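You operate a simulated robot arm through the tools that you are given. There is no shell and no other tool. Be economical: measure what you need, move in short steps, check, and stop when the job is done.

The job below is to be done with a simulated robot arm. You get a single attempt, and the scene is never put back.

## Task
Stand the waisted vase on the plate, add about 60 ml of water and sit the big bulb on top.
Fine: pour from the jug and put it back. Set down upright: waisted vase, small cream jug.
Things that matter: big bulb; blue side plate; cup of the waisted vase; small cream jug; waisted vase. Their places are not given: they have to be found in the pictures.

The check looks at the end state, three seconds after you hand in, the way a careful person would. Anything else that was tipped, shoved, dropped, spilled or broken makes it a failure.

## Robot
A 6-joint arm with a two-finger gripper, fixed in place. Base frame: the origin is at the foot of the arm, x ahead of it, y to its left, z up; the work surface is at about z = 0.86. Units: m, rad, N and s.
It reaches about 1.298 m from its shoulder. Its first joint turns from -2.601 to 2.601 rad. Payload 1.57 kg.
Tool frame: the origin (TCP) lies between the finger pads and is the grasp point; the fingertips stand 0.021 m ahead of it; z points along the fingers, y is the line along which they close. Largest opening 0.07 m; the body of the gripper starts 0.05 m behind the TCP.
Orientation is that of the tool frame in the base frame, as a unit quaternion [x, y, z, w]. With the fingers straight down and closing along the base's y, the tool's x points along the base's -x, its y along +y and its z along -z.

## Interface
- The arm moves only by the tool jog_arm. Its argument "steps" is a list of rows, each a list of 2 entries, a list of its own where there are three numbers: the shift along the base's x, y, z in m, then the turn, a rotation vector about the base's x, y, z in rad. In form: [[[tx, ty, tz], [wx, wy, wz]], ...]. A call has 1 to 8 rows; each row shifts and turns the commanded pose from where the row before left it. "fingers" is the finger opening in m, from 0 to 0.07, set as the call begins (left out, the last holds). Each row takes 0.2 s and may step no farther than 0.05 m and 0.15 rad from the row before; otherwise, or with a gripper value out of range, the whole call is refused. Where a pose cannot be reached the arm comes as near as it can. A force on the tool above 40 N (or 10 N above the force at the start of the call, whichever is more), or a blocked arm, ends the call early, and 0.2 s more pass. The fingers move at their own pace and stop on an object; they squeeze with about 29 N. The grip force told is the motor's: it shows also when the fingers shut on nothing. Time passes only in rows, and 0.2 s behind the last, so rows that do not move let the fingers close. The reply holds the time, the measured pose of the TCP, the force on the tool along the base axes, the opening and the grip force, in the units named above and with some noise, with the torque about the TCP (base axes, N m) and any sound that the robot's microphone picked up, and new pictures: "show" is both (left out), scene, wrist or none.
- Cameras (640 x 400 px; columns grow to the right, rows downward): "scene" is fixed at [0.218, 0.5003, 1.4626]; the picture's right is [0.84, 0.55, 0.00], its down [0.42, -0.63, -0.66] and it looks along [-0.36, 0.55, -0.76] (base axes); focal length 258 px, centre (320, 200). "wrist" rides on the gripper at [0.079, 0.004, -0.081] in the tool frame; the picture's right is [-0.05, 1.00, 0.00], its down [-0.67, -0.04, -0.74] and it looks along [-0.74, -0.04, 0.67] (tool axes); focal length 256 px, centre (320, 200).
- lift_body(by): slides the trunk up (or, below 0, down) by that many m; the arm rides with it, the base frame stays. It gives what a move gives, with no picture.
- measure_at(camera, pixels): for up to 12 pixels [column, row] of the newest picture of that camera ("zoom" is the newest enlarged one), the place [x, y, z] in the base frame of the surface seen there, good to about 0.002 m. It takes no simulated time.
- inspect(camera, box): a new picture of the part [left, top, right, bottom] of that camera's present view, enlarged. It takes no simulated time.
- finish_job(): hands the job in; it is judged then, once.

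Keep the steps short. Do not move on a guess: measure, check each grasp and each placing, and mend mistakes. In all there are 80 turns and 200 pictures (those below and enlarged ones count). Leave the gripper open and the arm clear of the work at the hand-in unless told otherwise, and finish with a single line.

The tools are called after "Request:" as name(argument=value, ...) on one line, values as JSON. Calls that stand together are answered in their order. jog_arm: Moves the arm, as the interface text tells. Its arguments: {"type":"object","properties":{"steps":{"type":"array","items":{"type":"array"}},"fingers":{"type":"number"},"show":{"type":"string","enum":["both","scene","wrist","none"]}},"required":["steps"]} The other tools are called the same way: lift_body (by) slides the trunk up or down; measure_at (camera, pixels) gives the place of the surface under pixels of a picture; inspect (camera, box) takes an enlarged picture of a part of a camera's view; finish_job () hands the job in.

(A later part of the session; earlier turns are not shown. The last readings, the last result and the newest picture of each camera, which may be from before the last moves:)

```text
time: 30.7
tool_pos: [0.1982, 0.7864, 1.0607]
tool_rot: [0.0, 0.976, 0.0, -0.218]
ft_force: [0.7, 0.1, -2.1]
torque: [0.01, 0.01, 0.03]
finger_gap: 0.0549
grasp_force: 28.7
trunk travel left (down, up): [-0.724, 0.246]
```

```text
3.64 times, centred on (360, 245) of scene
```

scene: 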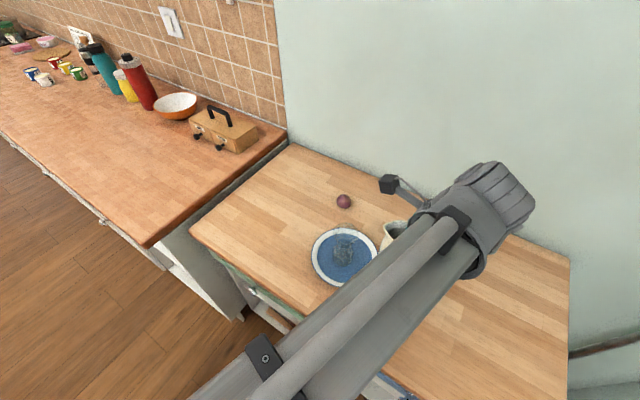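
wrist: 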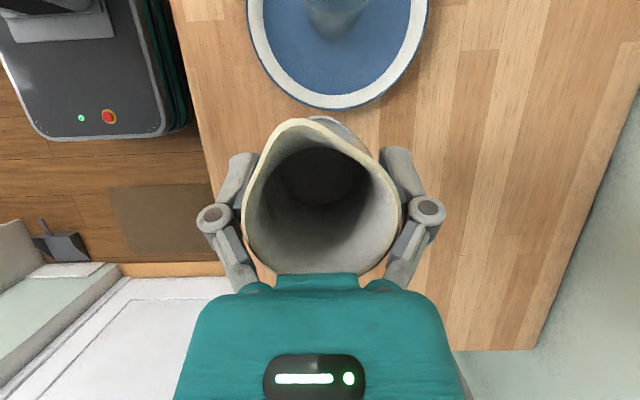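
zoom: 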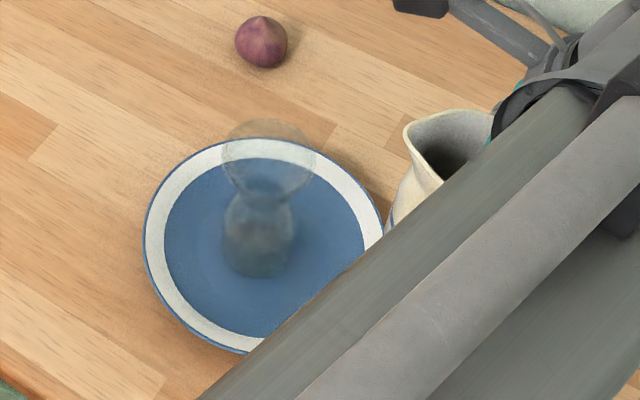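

Plate and vase are undisturbed. Move the jug next to the vase and tilt it the first 25° (no water flows yet).

Request:
jog_arm(steps=[[[-0.016, 0.007, 0], [0, 0, 0]], [[-0.016, 0.007, 0], [0, 0, 0]], [[-0.016, 0.006, 0], [0, 0, 0]], [[0, 0, 0], [0, -0.11, 0]], [[0, 0, 0], [0, -0.11, 0]], [[0, 0, 0], [0, -0.11, 0]], [[0, 0, 0], [0, -0.11, 0]]])

Request:
inspect(camera="scene", box=[300, 190, 420, 300])

```text
time: 32.3
tool_pos: [0.1505, 0.8054, 1.0434]
tool_rot: [0.0, 1.0, 0.0, 0.002]
ft_force: [0.3, -0.4, -3.0]
torque: [0.03, 0.05, 0.01]
finger_gap: 0.0552
grasp_force: 29.4
out of reach, approached as far as the arm can: row 4, 5, 6
trunk travel left (down, up): [-0.724, 0.246]
```

scene: 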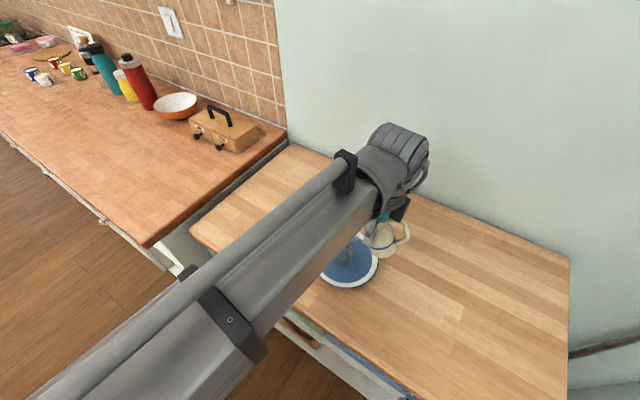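
wrist: 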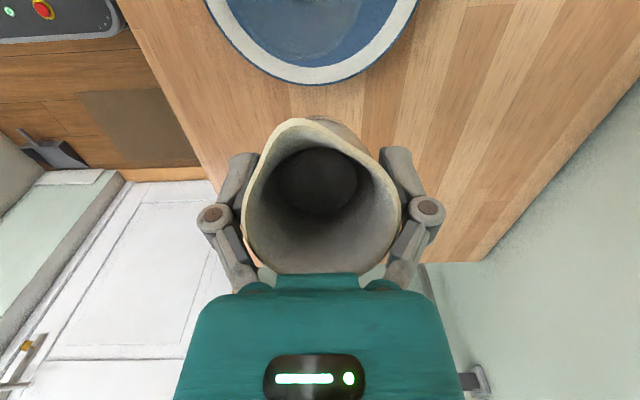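

```text
3.64 times, centred on (360, 245) of scene
```

zoom: 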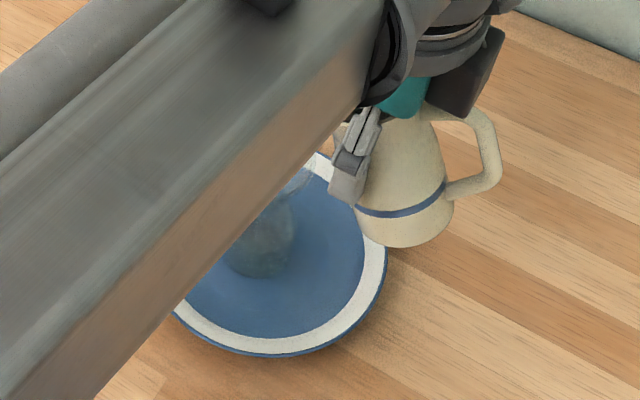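

All in order; measure the spout tip and tilt on by 20° (total 45°), still below the expected pouring angle (~49°).

Request:
measure_at(camera="wrist", pixels=[[298, 122], [305, 122], [320, 270], [248, 200], [400, 210], [318, 185]])

Request:
jog_arm(steps=[[[0, 0, 0], [0, -0.1, 0]], [[0, 0, 0], [0, -0.1, 0]], [[0, 0, 0], [0, -0.08, 0]], [[0, 0, 0], [0, -0.07, 0]]])

```text
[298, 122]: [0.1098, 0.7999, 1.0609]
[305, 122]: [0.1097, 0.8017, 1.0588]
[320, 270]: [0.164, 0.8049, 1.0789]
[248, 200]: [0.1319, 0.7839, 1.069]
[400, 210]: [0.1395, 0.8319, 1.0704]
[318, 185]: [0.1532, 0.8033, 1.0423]
```

```text
time: 33.3
tool_pos: [0.1502, 0.8062, 1.0549]
tool_rot: [0.0, 0.984, 0.0, 0.175]
ft_force: [-0.3, -0.2, -4.0]
torque: [0.0, 0.05, -0.03]
finger_gap: 0.0552
grasp_force: 29.1
out of reach, approached as far as the arm can: row 3, 4
trunk travel left (down, up): [-0.724, 0.246]
```

scene: 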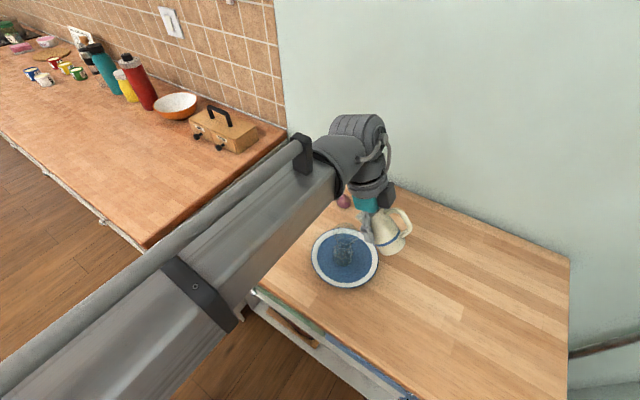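
wrist: 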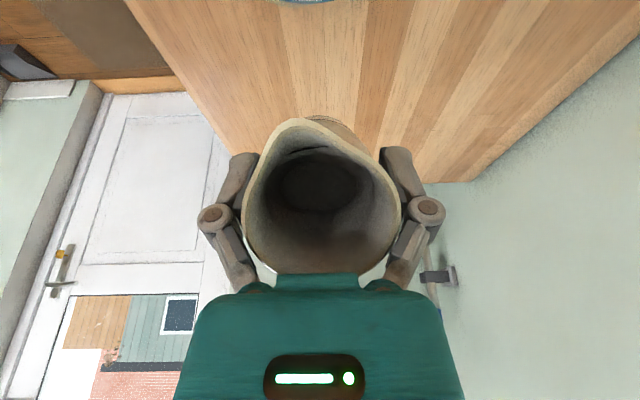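

Spout tip as predicted (x offset −0.041). Lower the trunk 0.03 to bring the spout ≈5 cm above the vase rim, and look at the vase from the scene camera.

Request:
lift_body(by=-0.03)

Request:
inspect(camera="scene", box=[310, 200, 420, 290])

```text
time: 34.1
tool_pos: [0.1501, 0.8054, 1.0243]
tool_rot: [0.0, 0.985, -0.001, 0.174]
ft_force: [-0.2, -0.2, -3.0]
torque: [-0.01, 0.04, 0.01]
finger_gap: 0.0548
grasp_force: 29.4
trunk travel left (down, up): [-0.694, 0.276]
```

```text
4.44 times, centred on (365, 245) of scene
```

zoom: 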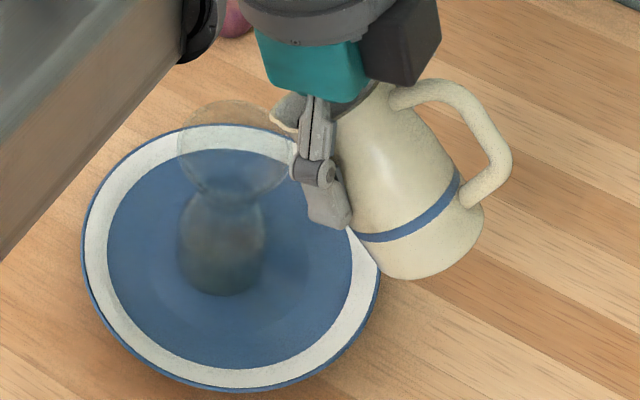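

Spout tip at ≈(0.108,0.801), vase centre ≈(0.094,0.800): the stream should drop inside the rim (radius 0.028). Tilt ~6° more and wait to see whether flow begins.

Request:
jog_arm(steps=[[[0, 0, 0], [0, -0.06, 0]], [[0, 0, 0], [0, -0.04, 0]], [[0, 0, 0], [0, 0, 0]]], show="wrist")

Request:
inspect(camera="scene", box=[310, 200, 420, 290])

```text
time: 34.9
tool_pos: [0.1515, 0.8053, 1.0318]
tool_rot: [0.0, 0.975, 0.001, 0.223]
ft_force: [0.0, -0.1, -3.2]
torque: [0.0, 0.05, 0.0]
finger_gap: 0.0548
grasp_force: 29.3
out of reach, approached as far as the arm can: row 1, 2
trunk travel left (down, up): [-0.694, 0.276]
```

wrist: 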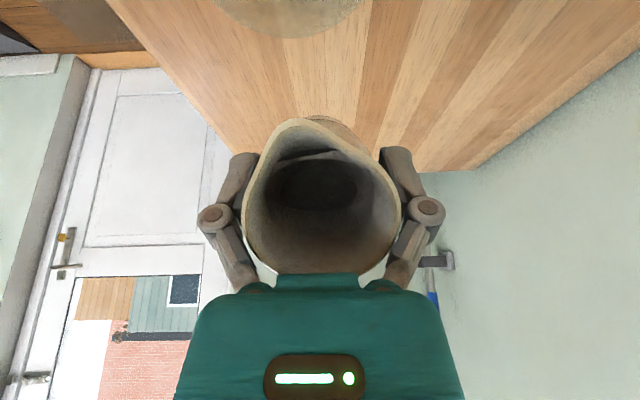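

```text
4.44 times, centred on (365, 245) of scene
```

zoom: 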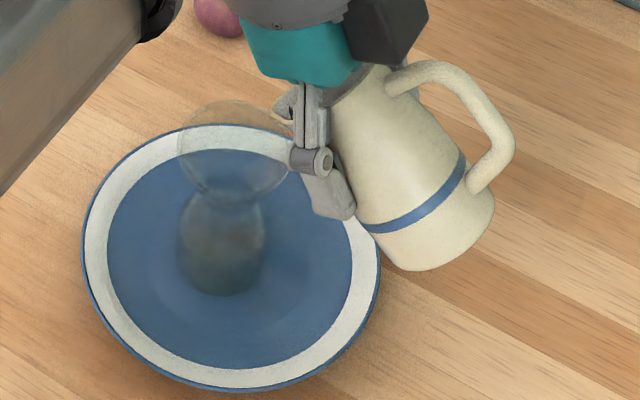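

Not flowing yet (φ≈51°). The water surface shows in the jug near (315,155). Tilt another ~5°.

Request:
jog_arm(steps=[[[0, 0, 0], [0, -0.05, 0]], [[0, 0, 0], [0, -0.04, 0]], [[0, 0, 0], [0, 0, 0]]], show="wrist")

Request:
inspect(camera="wrist", box=[230, 100, 410, 280])

```text
time: 35.7
tool_pos: [0.1506, 0.8051, 1.0394]
tool_rot: [-0.001, 0.964, 0.0, 0.267]
ft_force: [-0.3, 0.6, -2.8]
torque: [0.04, 0.04, 0.0]
finger_gap: 0.055
grasp_force: 28.8
out of reach, approached as far as the arm can: row 1, 2
trunk travel left (down, up): [-0.694, 0.276]
```

wrist: 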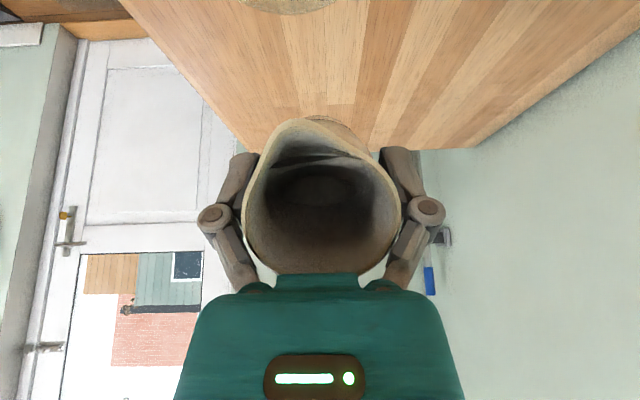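

```text
2.22 times, centred on (320, 190) of wrist
```

zoom: 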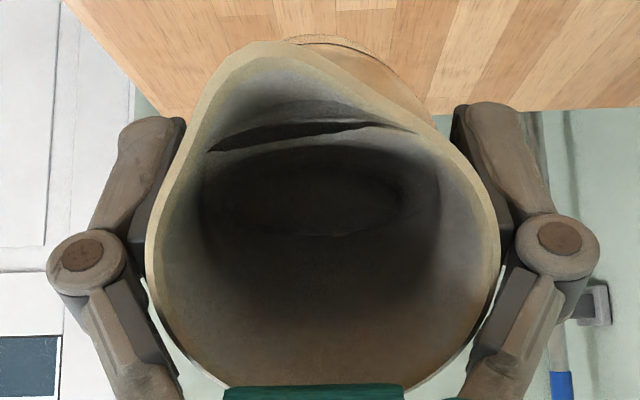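

I'll measure the water surface and the lip to know how much is missing.

Request:
measure_at(camera="zoom", pixels=[[255, 48], [260, 90], [280, 110], [280, 130], [300, 145], [300, 190], [320, 260], [250, 145], [350, 122], [320, 340]])

```text
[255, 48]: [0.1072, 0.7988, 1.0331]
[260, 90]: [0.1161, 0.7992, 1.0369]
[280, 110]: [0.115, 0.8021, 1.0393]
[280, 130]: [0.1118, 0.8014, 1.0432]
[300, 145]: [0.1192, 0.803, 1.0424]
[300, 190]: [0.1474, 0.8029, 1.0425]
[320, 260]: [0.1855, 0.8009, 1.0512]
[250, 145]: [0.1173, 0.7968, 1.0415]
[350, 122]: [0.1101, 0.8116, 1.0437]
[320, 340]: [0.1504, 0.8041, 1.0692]
```

The surface measures z≈1.042 against a lip of ≈1.033: it may be running already. Check the vase from the scene camera.

Request:
inspect(camera="scene", box=[310, 205, 400, 275])

Request:
jog_arm(steps=[[[0, 0, 0], [0, 0, 0]], [[0, 0, 0], [0, 0, 0]]], show="wrist")

Request:
inspect(camera="wrist", box=[230, 100, 410, 280])

Request:
measure_at(camera="zoom", pixels=[[255, 48], [260, 90], [280, 110], [280, 130], [300, 145], [300, 190], [320, 230]])

```text
5.71 times, centred on (355, 240) of scene
```

zoom: 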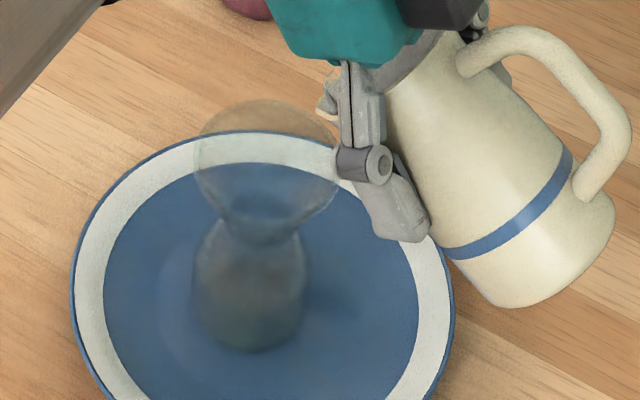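

```text
time: 36.3
tool_pos: [0.1503, 0.8069, 1.0394]
tool_rot: [0.0, 0.963, 0.0, 0.268]
ft_force: [0.2, 0.2, -3.0]
torque: [0.01, 0.1, -0.03]
finger_gap: 0.055
grasp_force: 29.0
trunk travel left (down, up): [-0.694, 0.276]
```

wrist: 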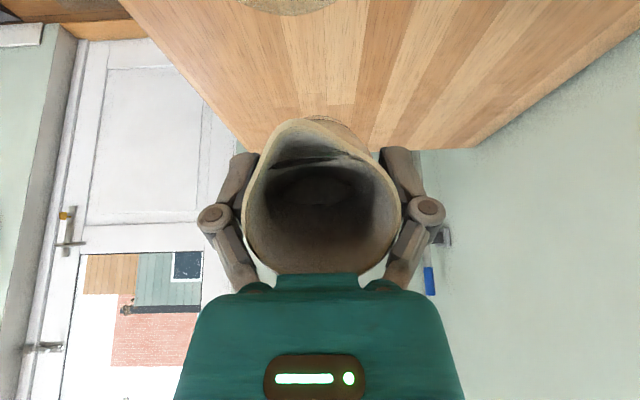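

```text
2.22 times, centred on (320, 190) of wrist
```

zoom: 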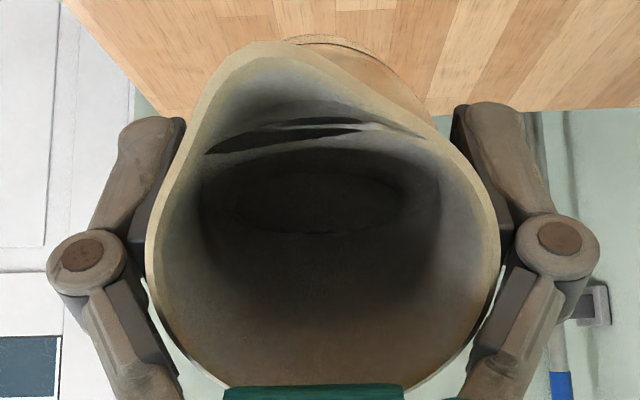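

```text
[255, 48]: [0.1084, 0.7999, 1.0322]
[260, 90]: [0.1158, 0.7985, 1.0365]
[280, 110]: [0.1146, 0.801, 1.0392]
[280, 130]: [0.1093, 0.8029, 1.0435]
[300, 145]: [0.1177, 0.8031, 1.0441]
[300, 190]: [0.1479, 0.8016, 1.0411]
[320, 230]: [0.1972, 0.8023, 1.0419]
```

No water in the vase yet: surface is right at the channel crest of the spout. Lower the trunk 0.012 to stay low, then tilt ~3° more.

Request:
lift_body(by=-0.012)

Request:
jog_arm(steps=[[[0, 0, 0], [0, -0.03, 0]], [[0, 0, 0], [0, -0.03, 0]], [[0, 0, 0], [0, 0, 0]]], show="wrist")

Request:
inspect(camera="scene", box=[310, 205, 400, 275])

```text
time: 36.9
tool_pos: [0.1512, 0.8058, 1.028]
tool_rot: [-0.001, 0.963, 0.0, 0.268]
ft_force: [0.1, -0.1, -2.8]
torque: [-0.01, 0.03, 0.02]
finger_gap: 0.0547
grasp_force: 29.5
trunk travel left (down, up): [-0.682, 0.288]
```

```text
time: 37.7
tool_pos: [0.1504, 0.8052, 1.0336]
tool_rot: [0.001, 0.955, 0.0, 0.296]
ft_force: [-0.2, 0.6, -2.4]
torque: [0.03, 0.04, 0.0]
finger_gap: 0.0549
grasp_force: 28.6
out of reach, approached as far as the arm can: row 2
trunk travel left (down, up): [-0.682, 0.288]
```

wrist: 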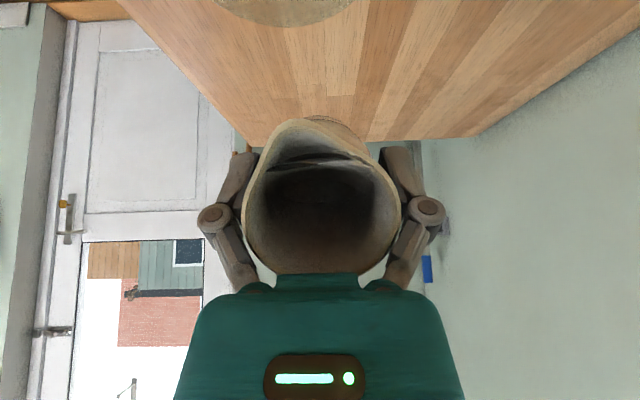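

```text
5.71 times, centred on (355, 240) of scene
```

zoom: 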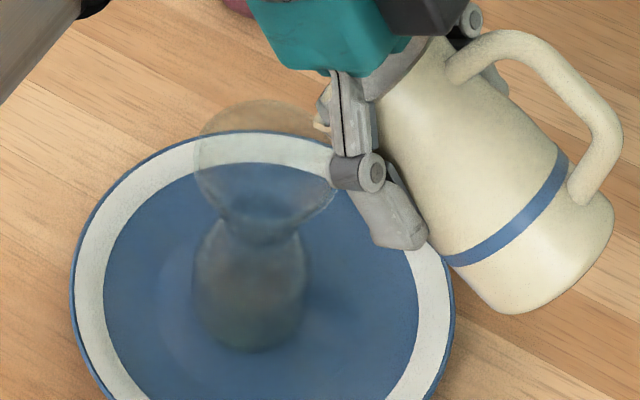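

Still nothing visible. Another 4°, and check both views.

Request:
jog_arm(steps=[[[0, 0, 0], [0, -0.035, 0]], [[0, 0, 0], [0, -0.035, 0]], [[0, 0, 0], [0, 0, 0]]], show="none")

Request:
inspect(camera="wrist", box=[230, 80, 410, 280])

Request:
measure_at(camera="zoom", pixels=[[260, 85], [260, 100], [270, 120], [280, 140], [300, 160], [300, 180], [310, 200], [320, 240]])

Request:
inspect(camera="scene", box=[310, 205, 400, 275])

```text
time: 38.5
tool_pos: [0.1503, 0.8058, 1.04]
tool_rot: [0.0, 0.944, 0.0, 0.329]
ft_force: [0.2, -0.1, -3.0]
torque: [0.0, 0.05, -0.01]
finger_gap: 0.055
grasp_force: 29.3
out of reach, approached as far as the arm can: row 1, 2
trunk travel left (down, up): [-0.682, 0.288]
```

```text
2.00 times, centred on (320, 180) of wrist
```

zoom: 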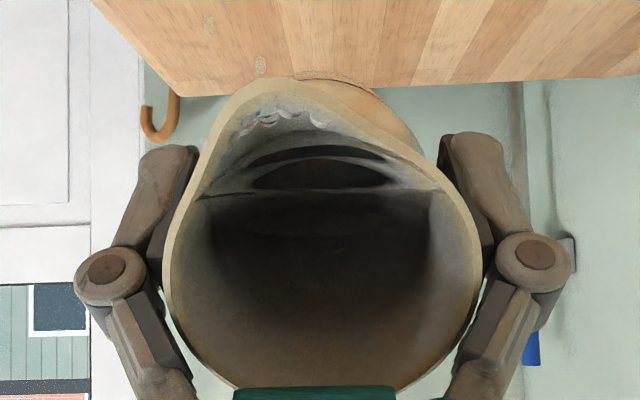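

```text
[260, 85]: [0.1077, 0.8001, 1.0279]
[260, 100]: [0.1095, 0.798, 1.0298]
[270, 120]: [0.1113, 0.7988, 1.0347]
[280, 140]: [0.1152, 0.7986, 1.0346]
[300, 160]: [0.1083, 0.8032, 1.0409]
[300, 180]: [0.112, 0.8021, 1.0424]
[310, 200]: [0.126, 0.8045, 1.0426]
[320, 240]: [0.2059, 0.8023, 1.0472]
```

```text
5.71 times, centred on (355, 240) of scene
```

zoom: 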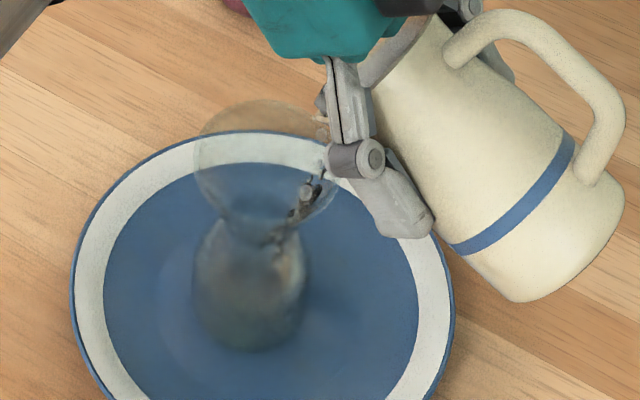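

Pouring has begun, droplets fall into the cup near its +x side. Shift 0.006 towards −x to centre the stream and let it run 1 s.

Request:
jog_arm(steps=[[[-0.003, 0, 0], [0, 0, 0]], [[-0.003, 0, 0], [0, 0, 0]], [[0, 0, 0], [0, 0, 0]], [[0, 0, 0], [0, 0, 0]]], show="none")

Request:
inspect(camera="scene", box=[310, 205, 400, 275])

Request:
inspect(camera="wrist", box=[200, 0, 440, 200])

```text
time: 39.5
tool_pos: [0.1433, 0.8061, 1.0404]
tool_rot: [0.0, 0.945, 0.0, 0.328]
ft_force: [0.1, -0.3, -2.6]
torque: [0.0, 0.06, 0.0]
finger_gap: 0.0552
grasp_force: 29.5
trunk travel left (down, up): [-0.682, 0.288]
```

```text
5.71 times, centred on (355, 240) of scene
```

zoom: 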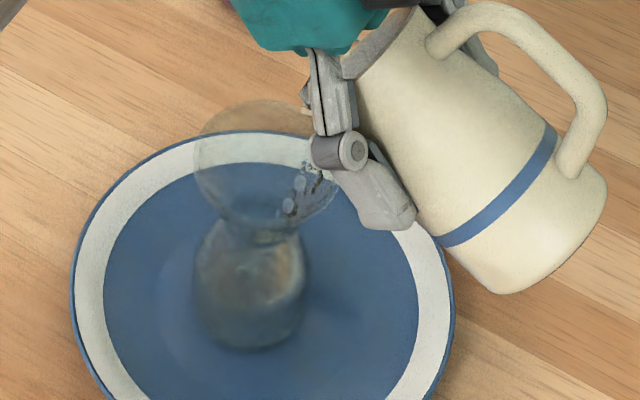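

```text
2.00 times, centred on (320, 100) of wrist
```

zoom: 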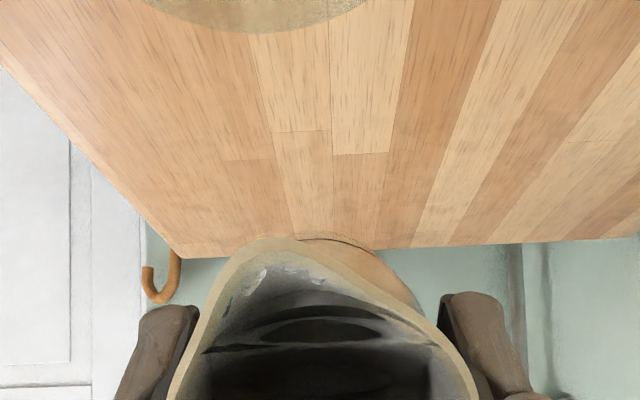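

Stream falls well inside the cup. Let it run, tilting 3° more, then zoom on the vase for its level.

Request:
jog_arm(steps=[[[0, 0, 0], [0, -0.025, 0]], [[0, 0, 0], [0, -0.025, 0]], [[0, 0, 0], [0, 0, 0]], [[0, 0, 0], [0, 0, 0]], [[0, 0, 0], [0, 0, 0]]], show="none")

Request:
inspect(camera="scene", box=[324, 218, 374, 270])

Request:
inspect(camera="wrist", box=[230, 80, 410, 280])

Request:
measure_at(camera="zoom", pixels=[[300, 140], [300, 160], [300, 180], [310, 200], [320, 220], [320, 240], [320, 260]])

```text
time: 40.7
tool_pos: [0.1427, 0.8054, 1.0463]
tool_rot: [0.0, 0.936, -0.001, 0.351]
ft_force: [0.4, 0.7, -2.0]
torque: [0.01, 0.04, 0.01]
finger_gap: 0.0551
grasp_force: 28.8
out of reach, approached as far as the arm can: row 1
trunk travel left (down, up): [-0.682, 0.288]
```

```text
7.69 times, centred on (349, 244) of scene
```

zoom: 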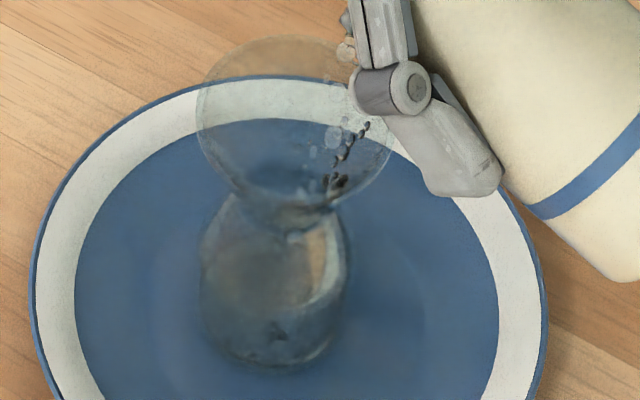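

```text
2.00 times, centred on (320, 180) of wrist
```

zoom: 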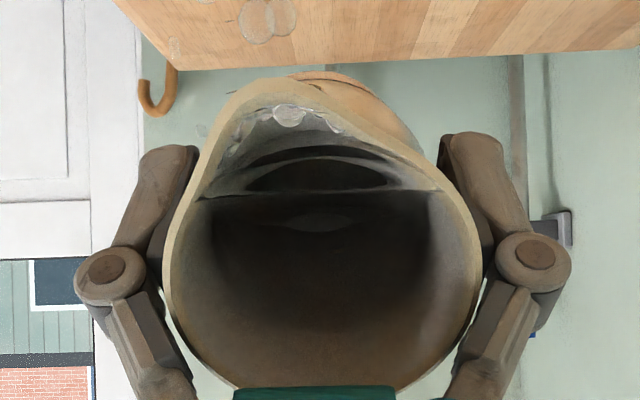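

```text
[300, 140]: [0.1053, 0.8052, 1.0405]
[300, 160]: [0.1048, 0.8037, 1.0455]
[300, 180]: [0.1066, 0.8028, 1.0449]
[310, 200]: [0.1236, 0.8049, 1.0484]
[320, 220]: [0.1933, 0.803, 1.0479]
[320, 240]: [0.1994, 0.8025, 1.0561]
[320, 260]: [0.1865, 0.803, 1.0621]
```

Water is collecting. I'll let it run, then measure the water surface inside the vase body with the scene camera.

Request:
jog_arm(steps=[[[0, 0, 0], [0, -0.02, 0]], [[0, 0, 0], [0, -0.02, 0]], [[0, 0, 0], [0, 0, 0]], [[0, 0, 0], [0, 0, 0]], [[0, 0, 0], [0, 0, 0]], [[0, 0, 0], [0, 0, 0]]], show="none")

Request:
inspect(camera="scene", box=[324, 218, 374, 270])

Request:
measure_at(camera="zoom", pixels=[[220, 250], [240, 280], [270, 300], [270, 340], [300, 300], [330, 280], [290, 250], [250, 240], [320, 330], [270, 270]])

```text
time: 42.1
tool_pos: [0.1447, 0.8071, 1.0524]
tool_rot: [0.0, 0.929, 0.0, 0.371]
ft_force: [0.4, -0.8, -2.1]
torque: [0.0, 0.05, 0.02]
finger_gap: 0.0552
grasp_force: 29.2
out of reach, approached as far as the arm can: row 1
trunk travel left (down, up): [-0.682, 0.288]
```

```text
7.69 times, centred on (349, 244) of scene
```

zoom: 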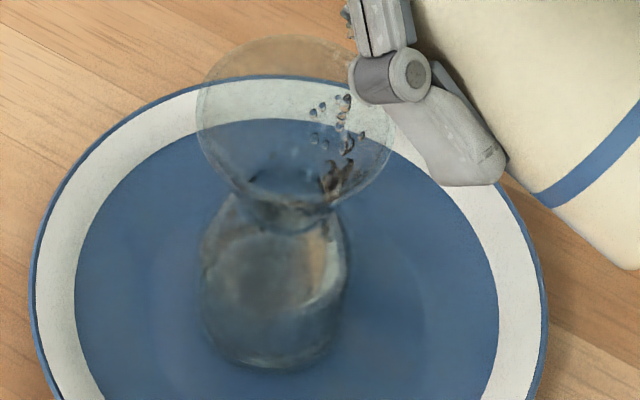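

```text
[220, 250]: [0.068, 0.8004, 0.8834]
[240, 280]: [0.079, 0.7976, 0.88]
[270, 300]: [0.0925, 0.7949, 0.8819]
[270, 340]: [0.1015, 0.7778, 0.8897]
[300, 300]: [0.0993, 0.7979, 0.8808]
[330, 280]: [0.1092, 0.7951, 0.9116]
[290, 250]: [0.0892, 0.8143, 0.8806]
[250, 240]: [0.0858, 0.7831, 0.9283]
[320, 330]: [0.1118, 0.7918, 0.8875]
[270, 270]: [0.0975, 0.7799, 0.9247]
```

The vase water surface measures z≈0.881 (≈20 ml so far). Target level ≈0.903. Lower 0.012 and continue gently.

Request:
lift_body(by=-0.012)

Request:
jog_arm(steps=[[[0, 0, 0], [0, -0.02, 0]], [[0, 0, 0], [0, -0.02, 0]], [[0, 0, 0], [0, 0, 0]], [[0, 0, 0], [0, 0, 0]], [[0, 0, 0], [0, 0, 0]]], show="none")

Request:
inspect(camera="scene", box=[324, 218, 374, 270])

Request:
measure_at(camera="zoom", pixels=[[220, 250], [230, 265], [240, 280], [255, 290], [270, 300], [300, 300], [310, 290], [290, 250], [280, 285], [320, 300], [230, 300], [285, 315]])

```text
time: 42.7
tool_pos: [0.1436, 0.8061, 1.0403]
tool_rot: [0.001, 0.929, 0.0, 0.371]
ft_force: [0.0, 0.1, -3.1]
torque: [0.04, 0.08, -0.02]
finger_gap: 0.0552
grasp_force: 28.4
trunk travel left (down, up): [-0.67, 0.3]
```

```text
time: 43.9
tool_pos: [0.1439, 0.8063, 1.0458]
tool_rot: [-0.001, 0.921, 0.0, 0.389]
ft_force: [-0.6, -0.5, -2.5]
torque: [-0.03, 0.05, -0.01]
finger_gap: 0.0549
grasp_force: 29.1
out of reach, approached as far as the arm can: row 2
trunk travel left (down, up): [-0.67, 0.3]
```

```text
7.69 times, centred on (349, 244) of scene
```

zoom: 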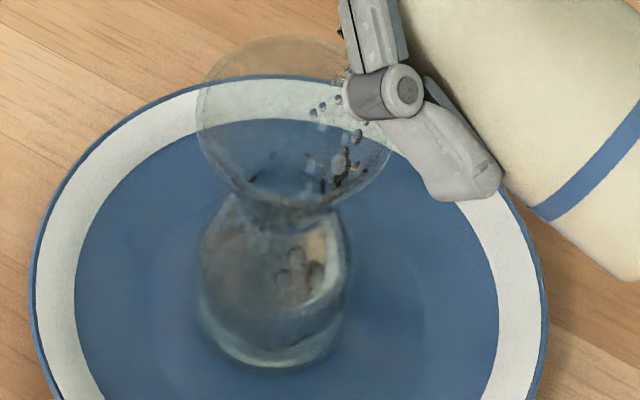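

```text
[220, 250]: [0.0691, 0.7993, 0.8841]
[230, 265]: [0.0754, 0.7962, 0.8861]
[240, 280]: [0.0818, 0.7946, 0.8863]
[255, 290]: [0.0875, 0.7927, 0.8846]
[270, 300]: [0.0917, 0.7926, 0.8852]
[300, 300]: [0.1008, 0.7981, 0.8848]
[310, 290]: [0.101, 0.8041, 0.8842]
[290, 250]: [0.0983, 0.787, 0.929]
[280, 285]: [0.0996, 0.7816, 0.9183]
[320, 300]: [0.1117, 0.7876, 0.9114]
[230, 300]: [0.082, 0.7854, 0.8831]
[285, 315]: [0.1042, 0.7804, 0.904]
```

Surface at ≈0.885. Continue with another 4° and a hold.

Request:
jog_arm(steps=[[[0, 0, 0], [0, -0.02, 0]], [[0, 0, 0], [0, -0.02, 0]], [[0, 0, 0], [0, -0.02, 0]], [[0, 0, 0], [0, 0, 0]], [[0, 0, 0], [0, 0, 0]], [[0, 0, 0], [0, 0, 0]], [[0, 0, 0], [0, 0, 0]]], show="none")

Request:
inspect(camera="scene", box=[324, 218, 374, 270])

Request:
measure_at(camera="zoom", pixels=[[220, 250], [230, 265], [240, 280], [255, 290], [270, 300], [300, 300], [310, 290], [240, 260], [280, 270], [320, 300], [230, 300], [270, 280]])

Request:
inspect(camera="wrist", box=[230, 0, 410, 200])

```text
time: 45.5
tool_pos: [0.1435, 0.8049, 1.0533]
tool_rot: [0.0, 0.909, 0.0, 0.417]
ft_force: [0.1, 0.7, -2.8]
torque: [0.04, 0.04, 0.01]
finger_gap: 0.0548
grasp_force: 28.9
out of reach, approached as far as the arm can: row 2, 3
trunk travel left (down, up): [-0.67, 0.3]
```

```text
7.69 times, centred on (349, 244) of scene
```

zoom: 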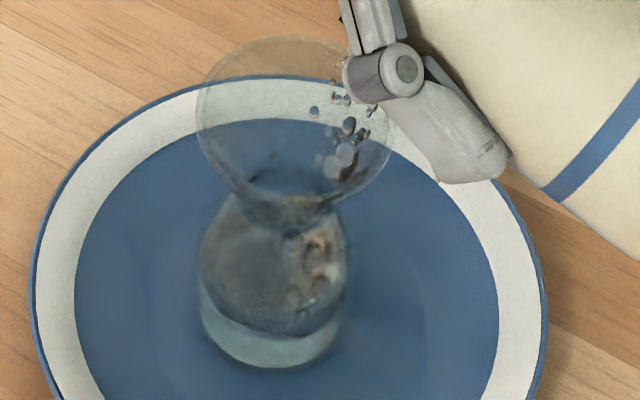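

```text
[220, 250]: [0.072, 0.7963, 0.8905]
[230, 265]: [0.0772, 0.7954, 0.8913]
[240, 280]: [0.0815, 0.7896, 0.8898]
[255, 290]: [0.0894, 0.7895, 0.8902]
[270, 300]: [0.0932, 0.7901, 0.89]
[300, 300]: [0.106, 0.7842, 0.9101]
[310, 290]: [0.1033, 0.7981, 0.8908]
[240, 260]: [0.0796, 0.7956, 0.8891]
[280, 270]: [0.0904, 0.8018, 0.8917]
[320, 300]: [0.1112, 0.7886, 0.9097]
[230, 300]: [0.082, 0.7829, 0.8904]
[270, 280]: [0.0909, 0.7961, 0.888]
```

```text
2.00 times, centred on (320, 100) of wrist
```

zoom: 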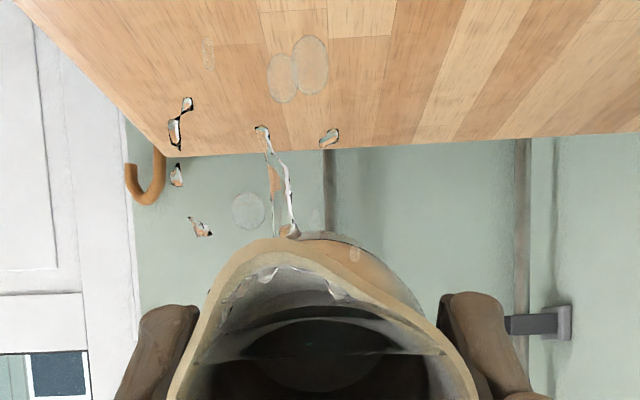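

Level ≈0.890. Some droplets spread to the −y side (≈0.016 off), still inside the rim. Shift +0.005 in y, lower the trunk 0.012, keep pouring gently.

Request:
jog_arm(steps=[[[0, 0.005, 0], [0, 0, 0]]], show="none")

Request:
lift_body(by=-0.012)

Request:
jog_arm(steps=[[[0, 0, 0], [0, -0.02, 0]], [[0, 0, 0], [0, -0.02, 0]], [[0, 0, 0], [0, 0, 0]], [[0, 0, 0], [0, 0, 0]], [[0, 0, 0], [0, 0, 0]]], show="none")

Request:
inspect(camera="scene", box=[324, 218, 374, 270])

Request:
measure_at(camera="zoom", pixels=[[220, 250], [230, 265], [240, 280], [255, 290], [270, 300], [240, 270], [310, 290], [240, 260], [280, 270], [250, 300], [230, 300], [270, 280]])

```text
time: 45.9
tool_pos: [0.1448, 0.8111, 1.0531]
tool_rot: [-0.001, 0.909, 0.001, 0.417]
ft_force: [0.2, 0.7, -2.1]
torque: [-0.03, 0.01, 0.04]
finger_gap: 0.0548
grasp_force: 28.8
trunk travel left (down, up): [-0.67, 0.3]
```

```text
time: 46.5
tool_pos: [0.1448, 0.81, 1.0411]
tool_rot: [0.0, 0.909, 0.0, 0.417]
ft_force: [-0.5, 0.0, -2.2]
torque: [0.0, 0.04, 0.02]
finger_gap: 0.0551
grasp_force: 29.1
trunk travel left (down, up): [-0.658, 0.312]
```

```text
time: 47.7
tool_pos: [0.1448, 0.811, 1.0471]
tool_rot: [0.001, 0.901, -0.001, 0.434]
ft_force: [-0.5, 0.5, -2.7]
torque: [0.03, 0.09, -0.02]
finger_gap: 0.0548
grasp_force: 28.5
out of reach, approached as far as the arm can: row 2
trunk travel left (down, up): [-0.658, 0.312]
```

```text
7.69 times, centred on (349, 244) of scene
```

zoom: 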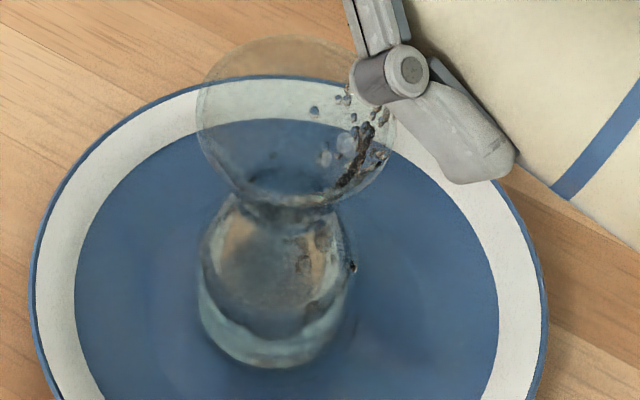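

```text
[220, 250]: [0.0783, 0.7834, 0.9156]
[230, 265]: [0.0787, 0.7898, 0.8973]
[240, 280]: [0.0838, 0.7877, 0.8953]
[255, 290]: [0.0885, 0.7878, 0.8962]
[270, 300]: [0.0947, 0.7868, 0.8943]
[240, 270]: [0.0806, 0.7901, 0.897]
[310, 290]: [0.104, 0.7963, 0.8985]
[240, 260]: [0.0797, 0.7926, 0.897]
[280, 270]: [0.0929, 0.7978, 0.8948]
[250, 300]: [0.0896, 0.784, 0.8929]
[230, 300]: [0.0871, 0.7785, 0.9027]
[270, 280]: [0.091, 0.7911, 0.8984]
```

Level ≈0.896, but one droplet seems to be at the outer +x side (352,265). Shift the spout 0.008 towards −x right away, pause and look.

Request:
jog_arm(steps=[[[-0.004, -0.001, 0], [0, 0, 0]], [[-0.004, -0.001, 0], [0, 0, 0]]], show="none")

Request:
inspect(camera="scene", box=[324, 218, 374, 270])

Request:
measure_at(camera="zoom", pixels=[[230, 265], [240, 280], [255, 290], [270, 300], [240, 270], [310, 290], [240, 260], [280, 270], [250, 300], [270, 280], [250, 250], [260, 265]])

```text
time: 48.3
tool_pos: [0.1354, 0.809, 1.0477]
tool_rot: [0.0, 0.9, 0.0, 0.435]
ft_force: [-1.1, -1.0, -2.9]
torque: [-0.03, 0.02, -0.01]
finger_gap: 0.0551
grasp_force: 29.1
trunk travel left (down, up): [-0.658, 0.312]
```

```text
7.69 times, centred on (349, 244) of scene
```

zoom: 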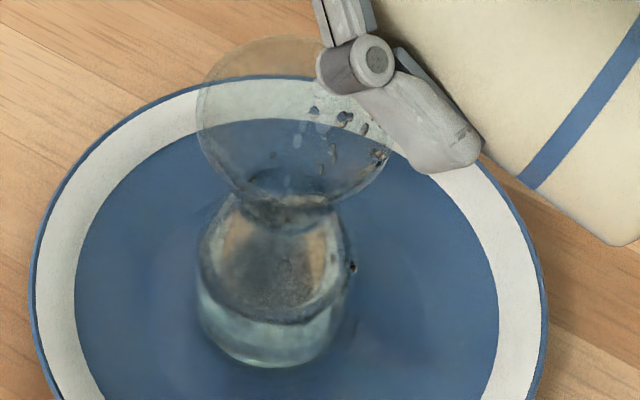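

```text
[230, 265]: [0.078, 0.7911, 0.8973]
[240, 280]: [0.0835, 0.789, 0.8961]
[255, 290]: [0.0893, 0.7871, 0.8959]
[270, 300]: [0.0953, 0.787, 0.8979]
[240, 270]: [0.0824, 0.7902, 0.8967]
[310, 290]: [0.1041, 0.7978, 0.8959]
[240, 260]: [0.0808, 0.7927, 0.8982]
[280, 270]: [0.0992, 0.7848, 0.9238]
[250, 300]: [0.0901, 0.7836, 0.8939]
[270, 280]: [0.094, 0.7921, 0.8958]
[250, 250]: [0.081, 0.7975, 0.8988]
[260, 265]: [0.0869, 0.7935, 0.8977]
```

The level is ≈0.897 and the drop on the wall hasn't moved or grown. A little more: 2° and hold 1 s.

Request:
jog_arm(steps=[[[0, 0, 0], [0, -0.02, 0]], [[0, 0, 0], [0, -0.02, 0]], [[0, 0, 0], [0, 0, 0]], [[0, 0, 0], [0, 0, 0]]], show="none")

Request:
inspect(camera="scene", box=[324, 218, 374, 270])

Request:
measure_at(camera="zoom", pixels=[[230, 265], [240, 280], [255, 290], [270, 300], [240, 270], [310, 290], [240, 260], [280, 280], [250, 290], [270, 280], [250, 250], [260, 265]])

Request:
inspect(camera="wrist", box=[230, 0, 410, 200])

```text
time: 49.3
tool_pos: [0.1363, 0.8081, 1.0527]
tool_rot: [0.0, 0.892, 0.0, 0.452]
ft_force: [0.0, 0.6, -2.0]
torque: [0.0, 0.02, -0.01]
finger_gap: 0.0551
grasp_force: 29.6
out of reach, approached as far as the arm can: row 1, 2
trunk travel left (down, up): [-0.658, 0.312]
```

```text
7.69 times, centred on (349, 244) of scene
```

zoom: 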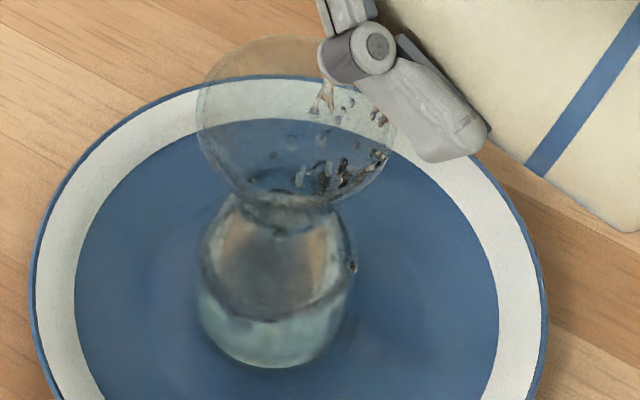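

```text
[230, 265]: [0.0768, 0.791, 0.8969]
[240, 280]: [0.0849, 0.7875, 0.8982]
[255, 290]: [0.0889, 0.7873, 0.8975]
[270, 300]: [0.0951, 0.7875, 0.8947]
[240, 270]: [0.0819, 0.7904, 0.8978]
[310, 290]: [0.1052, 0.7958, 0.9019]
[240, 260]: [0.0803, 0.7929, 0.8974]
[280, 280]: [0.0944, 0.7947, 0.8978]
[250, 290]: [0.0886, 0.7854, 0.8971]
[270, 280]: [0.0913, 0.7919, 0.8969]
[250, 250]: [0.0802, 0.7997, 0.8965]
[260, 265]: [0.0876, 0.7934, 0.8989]
```

```text
2.00 times, centred on (320, 100) of wrist
```

zoom: 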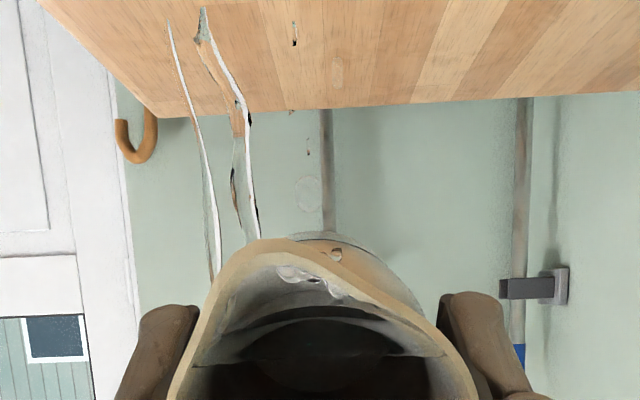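

Stream falls inside. Hold for another second and re-measure.

Request:
jog_arm(steps=[[[0, 0, 0], [0, 0, 0]], [[0, 0, 0], [0, 0, 0]], [[0, 0, 0], [0, 0, 0]], [[0, 0, 0], [0, 0, 0]]], show="none")

Request:
inspect(camera="scene", box=[324, 218, 374, 270])

Request:
measure_at(camera="zoom", pixels=[[230, 265], [240, 280], [255, 290], [270, 300], [240, 270], [310, 290], [240, 260], [280, 280], [250, 290], [270, 280], [250, 250], [260, 265]])

Request:
jog_arm(steps=[[[0, 0, 0], [0, 0, 0]]], show="none")

Request:
jog_arm(steps=[[[0, 0, 0], [0, 0, 0]]], show="none")

```text
time: 50.3
tool_pos: [0.1361, 0.8092, 1.0513]
tool_rot: [0.0, 0.892, 0.0, 0.452]
ft_force: [0.2, 0.0, -3.0]
torque: [-0.01, 0.04, 0.01]
finger_gap: 0.0549
grasp_force: 29.0
trunk travel left (down, up): [-0.658, 0.312]
```

```text
7.69 times, centred on (349, 244) of scene
```

zoom: 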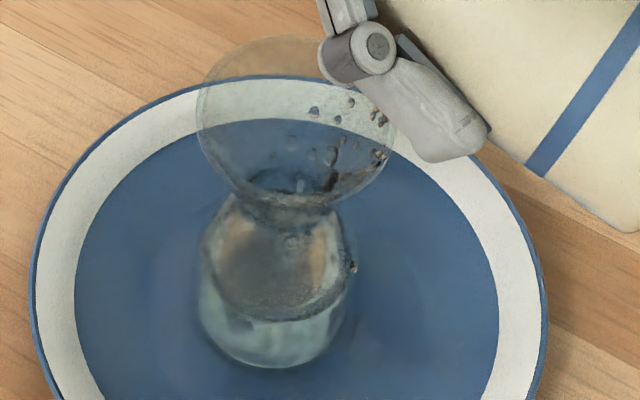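

```text
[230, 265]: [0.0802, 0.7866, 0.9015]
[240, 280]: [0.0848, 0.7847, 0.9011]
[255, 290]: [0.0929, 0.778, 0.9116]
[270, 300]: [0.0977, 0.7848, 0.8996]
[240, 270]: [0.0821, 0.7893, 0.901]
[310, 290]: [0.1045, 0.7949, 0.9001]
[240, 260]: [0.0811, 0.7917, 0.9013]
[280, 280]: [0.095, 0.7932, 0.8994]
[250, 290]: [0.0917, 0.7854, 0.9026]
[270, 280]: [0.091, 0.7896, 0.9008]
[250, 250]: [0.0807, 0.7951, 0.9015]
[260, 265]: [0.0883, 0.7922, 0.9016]
```

```text
time: 50.7
tool_pos: [0.1364, 0.8077, 1.0529]
tool_rot: [-0.001, 0.892, 0.0, 0.452]
ft_force: [0.1, 0.5, -2.2]
torque: [-0.02, 0.01, -0.02]
finger_gap: 0.0546
grasp_force: 28.6
trunk travel left (down, up): [-0.658, 0.312]
```

```text
time: 51.1
tool_pos: [0.1356, 0.8085, 1.0536]
tool_rot: [0.0, 0.892, -0.001, 0.452]
ft_force: [-0.6, -0.7, -3.1]
torque: [0.02, 0.07, -0.04]
finger_gap: 0.0546
grasp_force: 28.9
trunk travel left (down, up): [-0.658, 0.312]
```

Level ≈0.901 and a little still in the air: stop here. Tilt back 9°, raise 0.05, then tilt back further, spout staying over the cup.

Request:
jog_arm(steps=[[[0, 0, 0], [0, 0.15, 0]]], show="none")

Request:
lift_body(by=0.05)

Request:
jog_arm(steps=[[[0, 0, 0], [0, 0.12, 0]], [[0, 0, 0], [0, 0.12, 0]], [[0, 0, 0], [0, 0.12, 0]], [[0, 0, 0], [0, 0.1, 0]], [[0, 0, 0], [0, 0, 0]]], show="wrist")

Request:
inspect(camera="scene", box=[310, 205, 400, 275])

```text
time: 51.5
tool_pos: [0.1365, 0.8081, 1.0318]
tool_rot: [0.0, 0.923, 0.0, 0.385]
ft_force: [0.4, 0.0, -2.4]
torque: [-0.04, 0.06, 0.03]
finger_gap: 0.0549
grasp_force: 29.7
out of reach, approached as far as the arm can: row 1
trunk travel left (down, up): [-0.658, 0.312]
```

```text
time: 52.4
tool_pos: [0.1365, 0.8075, 1.0817]
tool_rot: [0.0, 0.923, -0.001, 0.385]
ft_force: [0.0, 0.8, -2.9]
torque: [0.0, 0.06, -0.02]
finger_gap: 0.0549
grasp_force: 28.6
trunk travel left (down, up): [-0.708, 0.262]
```

```text
time: 53.6
tool_pos: [0.1363, 0.8089, 1.0367]
tool_rot: [0.0, 0.986, 0.0, 0.164]
ft_force: [0.5, -0.2, -0.9]
torque: [0.0, 0.07, 0.01]
finger_gap: 0.0548
grasp_force: 29.1
out of reach, approached as far as the arm can: row 1, 2, 3, 4
trunk travel left (down, up): [-0.708, 0.262]
```

wrist: 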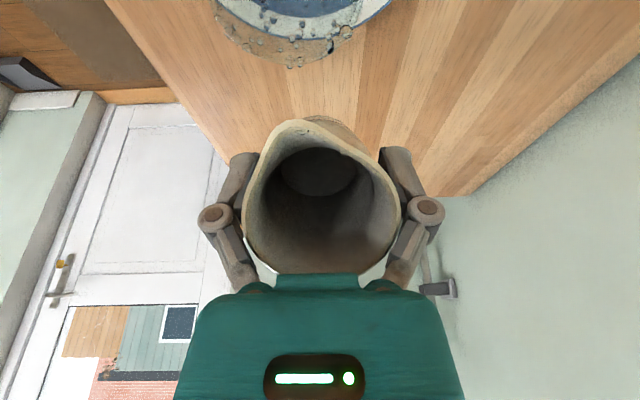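

```text
5.71 times, centred on (355, 240) of scene
```

zoom: 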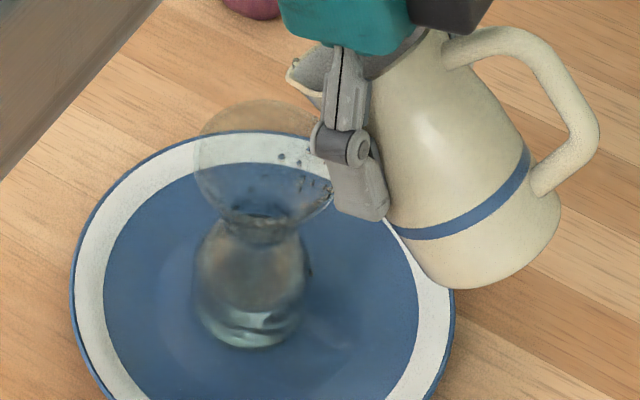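

Flow has stopped. Measure the vase level and take several force readings for the jug's remaining weight.

Request:
inspect(camera="scene", box=[324, 218, 374, 270])

Request:
measure_at(camera="zoom", pixels=[[230, 265], [240, 280], [255, 290], [270, 300], [240, 270], [310, 290], [240, 260], [280, 280], [250, 290], [270, 280], [250, 250], [260, 265]])

Request:
measure_at(camera="wrist", pixels=[[310, 165], [320, 170], [330, 175], [300, 170], [320, 185], [345, 165]])

Request:
jog_arm(steps=[[[0, 0, 0], [0, 0, 0]]], show="none")

Request:
jog_arm(steps=[[[0, 0, 0], [0, 0, 0]]], show="none")

Request:
jog_arm(steps=[[[0, 0, 0], [0, 0, 0]]], show="none")

Request:
jog_arm(steps=[[[0, 0, 0], [0, 0, 0]]], show="none")

Request:
jog_arm(steps=[[[0, 0, 0], [0, 0, 0]]], show="none")

Request:
jog_arm(steps=[[[0, 0, 0], [0, 0, 0]]], show="none")

Request:
jog_arm(steps=[[[0, 0, 0], [0, 0, 0]]], show="none")

Request:
jog_arm(steps=[[[0, 0, 0], [0, 0, 0]]], show="none")

Request:
jog_arm(steps=[[[0, 0, 0], [0, 0, 0]]], show="none")

Request:
jog_arm(steps=[[[0, 0, 0], [0, 0, 0]]], show="none")

```text
7.69 times, centred on (349, 244) of scene
```

zoom: 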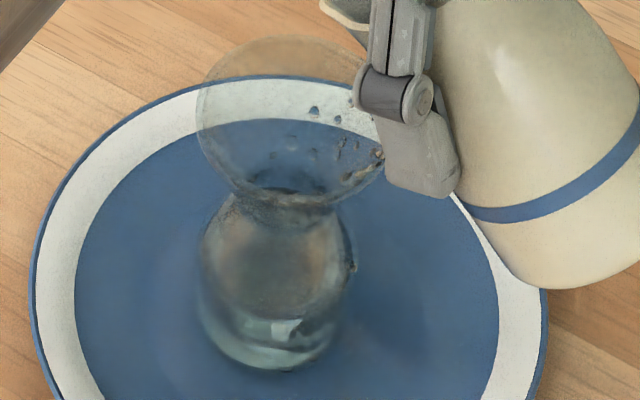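

```text
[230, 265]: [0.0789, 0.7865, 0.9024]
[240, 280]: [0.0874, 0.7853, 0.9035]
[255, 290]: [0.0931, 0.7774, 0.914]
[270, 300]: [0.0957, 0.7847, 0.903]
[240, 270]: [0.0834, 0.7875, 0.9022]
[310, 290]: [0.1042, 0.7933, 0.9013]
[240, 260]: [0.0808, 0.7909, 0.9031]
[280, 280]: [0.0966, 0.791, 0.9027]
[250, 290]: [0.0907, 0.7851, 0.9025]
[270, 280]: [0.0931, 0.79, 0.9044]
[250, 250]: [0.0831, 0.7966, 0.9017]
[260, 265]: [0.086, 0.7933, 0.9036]
```

```text
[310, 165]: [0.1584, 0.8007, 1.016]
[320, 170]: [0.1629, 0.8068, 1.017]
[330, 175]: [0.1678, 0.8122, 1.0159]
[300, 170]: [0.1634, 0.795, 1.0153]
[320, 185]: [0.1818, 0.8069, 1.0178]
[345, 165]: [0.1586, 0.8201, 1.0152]
```

```text
time: 54.0
tool_pos: [0.1365, 0.8083, 1.0365]
tool_rot: [0.0, 0.986, 0.0, 0.166]
ft_force: [-0.6, 0.0, -1.9]
torque: [-0.02, 0.03, 0.04]
finger_gap: 0.0548
grasp_force: 28.6
trunk travel left (down, up): [-0.708, 0.262]
```

```text
time: 54.4
tool_pos: [0.1371, 0.8088, 1.0367]
tool_rot: [0.0, 0.986, 0.0, 0.165]
ft_force: [-0.7, 0.0, -2.8]
torque: [0.0, 0.02, 0.0]
finger_gap: 0.0552
grasp_force: 29.2
trunk travel left (down, up): [-0.708, 0.262]
```

```text
time: 54.8
tool_pos: [0.1365, 0.8081, 1.0367]
tool_rot: [0.0, 0.986, -0.001, 0.165]
ft_force: [-0.3, 0.4, -2.5]
torque: [-0.02, 0.08, 0.0]
finger_gap: 0.0548
grasp_force: 29.3
trunk travel left (down, up): [-0.708, 0.262]
```

```text
time: 55.2
tool_pos: [0.1363, 0.8084, 1.0357]
tool_rot: [0.0, 0.986, 0.0, 0.166]
ft_force: [0.5, 0.6, -1.8]
torque: [0.01, 0.06, 0.03]
finger_gap: 0.0548
grasp_force: 28.6
trunk travel left (down, up): [-0.708, 0.262]
```

```text
time: 55.6
tool_pos: [0.1363, 0.8069, 1.0377]
tool_rot: [0.0, 0.986, 0.001, 0.165]
ft_force: [0.0, 0.4, -1.9]
torque: [-0.02, 0.02, -0.01]
finger_gap: 0.0549
grasp_force: 29.6
trunk travel left (down, up): [-0.708, 0.262]
```

```text
time: 56.0
tool_pos: [0.1362, 0.808, 1.037]
tool_rot: [-0.001, 0.986, 0.0, 0.165]
ft_force: [-1.0, 0.1, -1.7]
torque: [0.01, 0.07, 0.01]
finger_gap: 0.0546
grasp_force: 28.8
trunk travel left (down, up): [-0.708, 0.262]
```

```text
time: 56.4
tool_pos: [0.1368, 0.8085, 1.0378]
tool_rot: [-0.001, 0.986, 0.001, 0.165]
ft_force: [-0.7, -0.3, -1.4]
torque: [0.0, 0.03, 0.03]
finger_gap: 0.0548
grasp_force: 28.7
trunk travel left (down, up): [-0.708, 0.262]
```

```text
time: 56.8
tool_pos: [0.1353, 0.8086, 1.0372]
tool_rot: [0.0, 0.986, 0.0, 0.165]
ft_force: [0.6, -0.6, -2.1]
torque: [-0.03, 0.01, 0.02]
finger_gap: 0.0545
grasp_force: 29.5
trunk travel left (down, up): [-0.708, 0.262]
```

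```text
time: 57.2
tool_pos: [0.1354, 0.8072, 1.037]
tool_rot: [0.0, 0.986, 0.0, 0.165]
ft_force: [-0.6, 0.4, -1.9]
torque: [0.02, 0.06, 0.0]
finger_gap: 0.0552
grasp_force: 28.8
trunk travel left (down, up): [-0.708, 0.262]
```

```text
time: 57.6
tool_pos: [0.1369, 0.8077, 1.0377]
tool_rot: [0.0, 0.986, 0.0, 0.165]
ft_force: [0.4, -0.3, -2.1]
torque: [0.04, 0.02, 0.01]
finger_gap: 0.0547
grasp_force: 29.6
trunk travel left (down, up): [-0.708, 0.262]
```

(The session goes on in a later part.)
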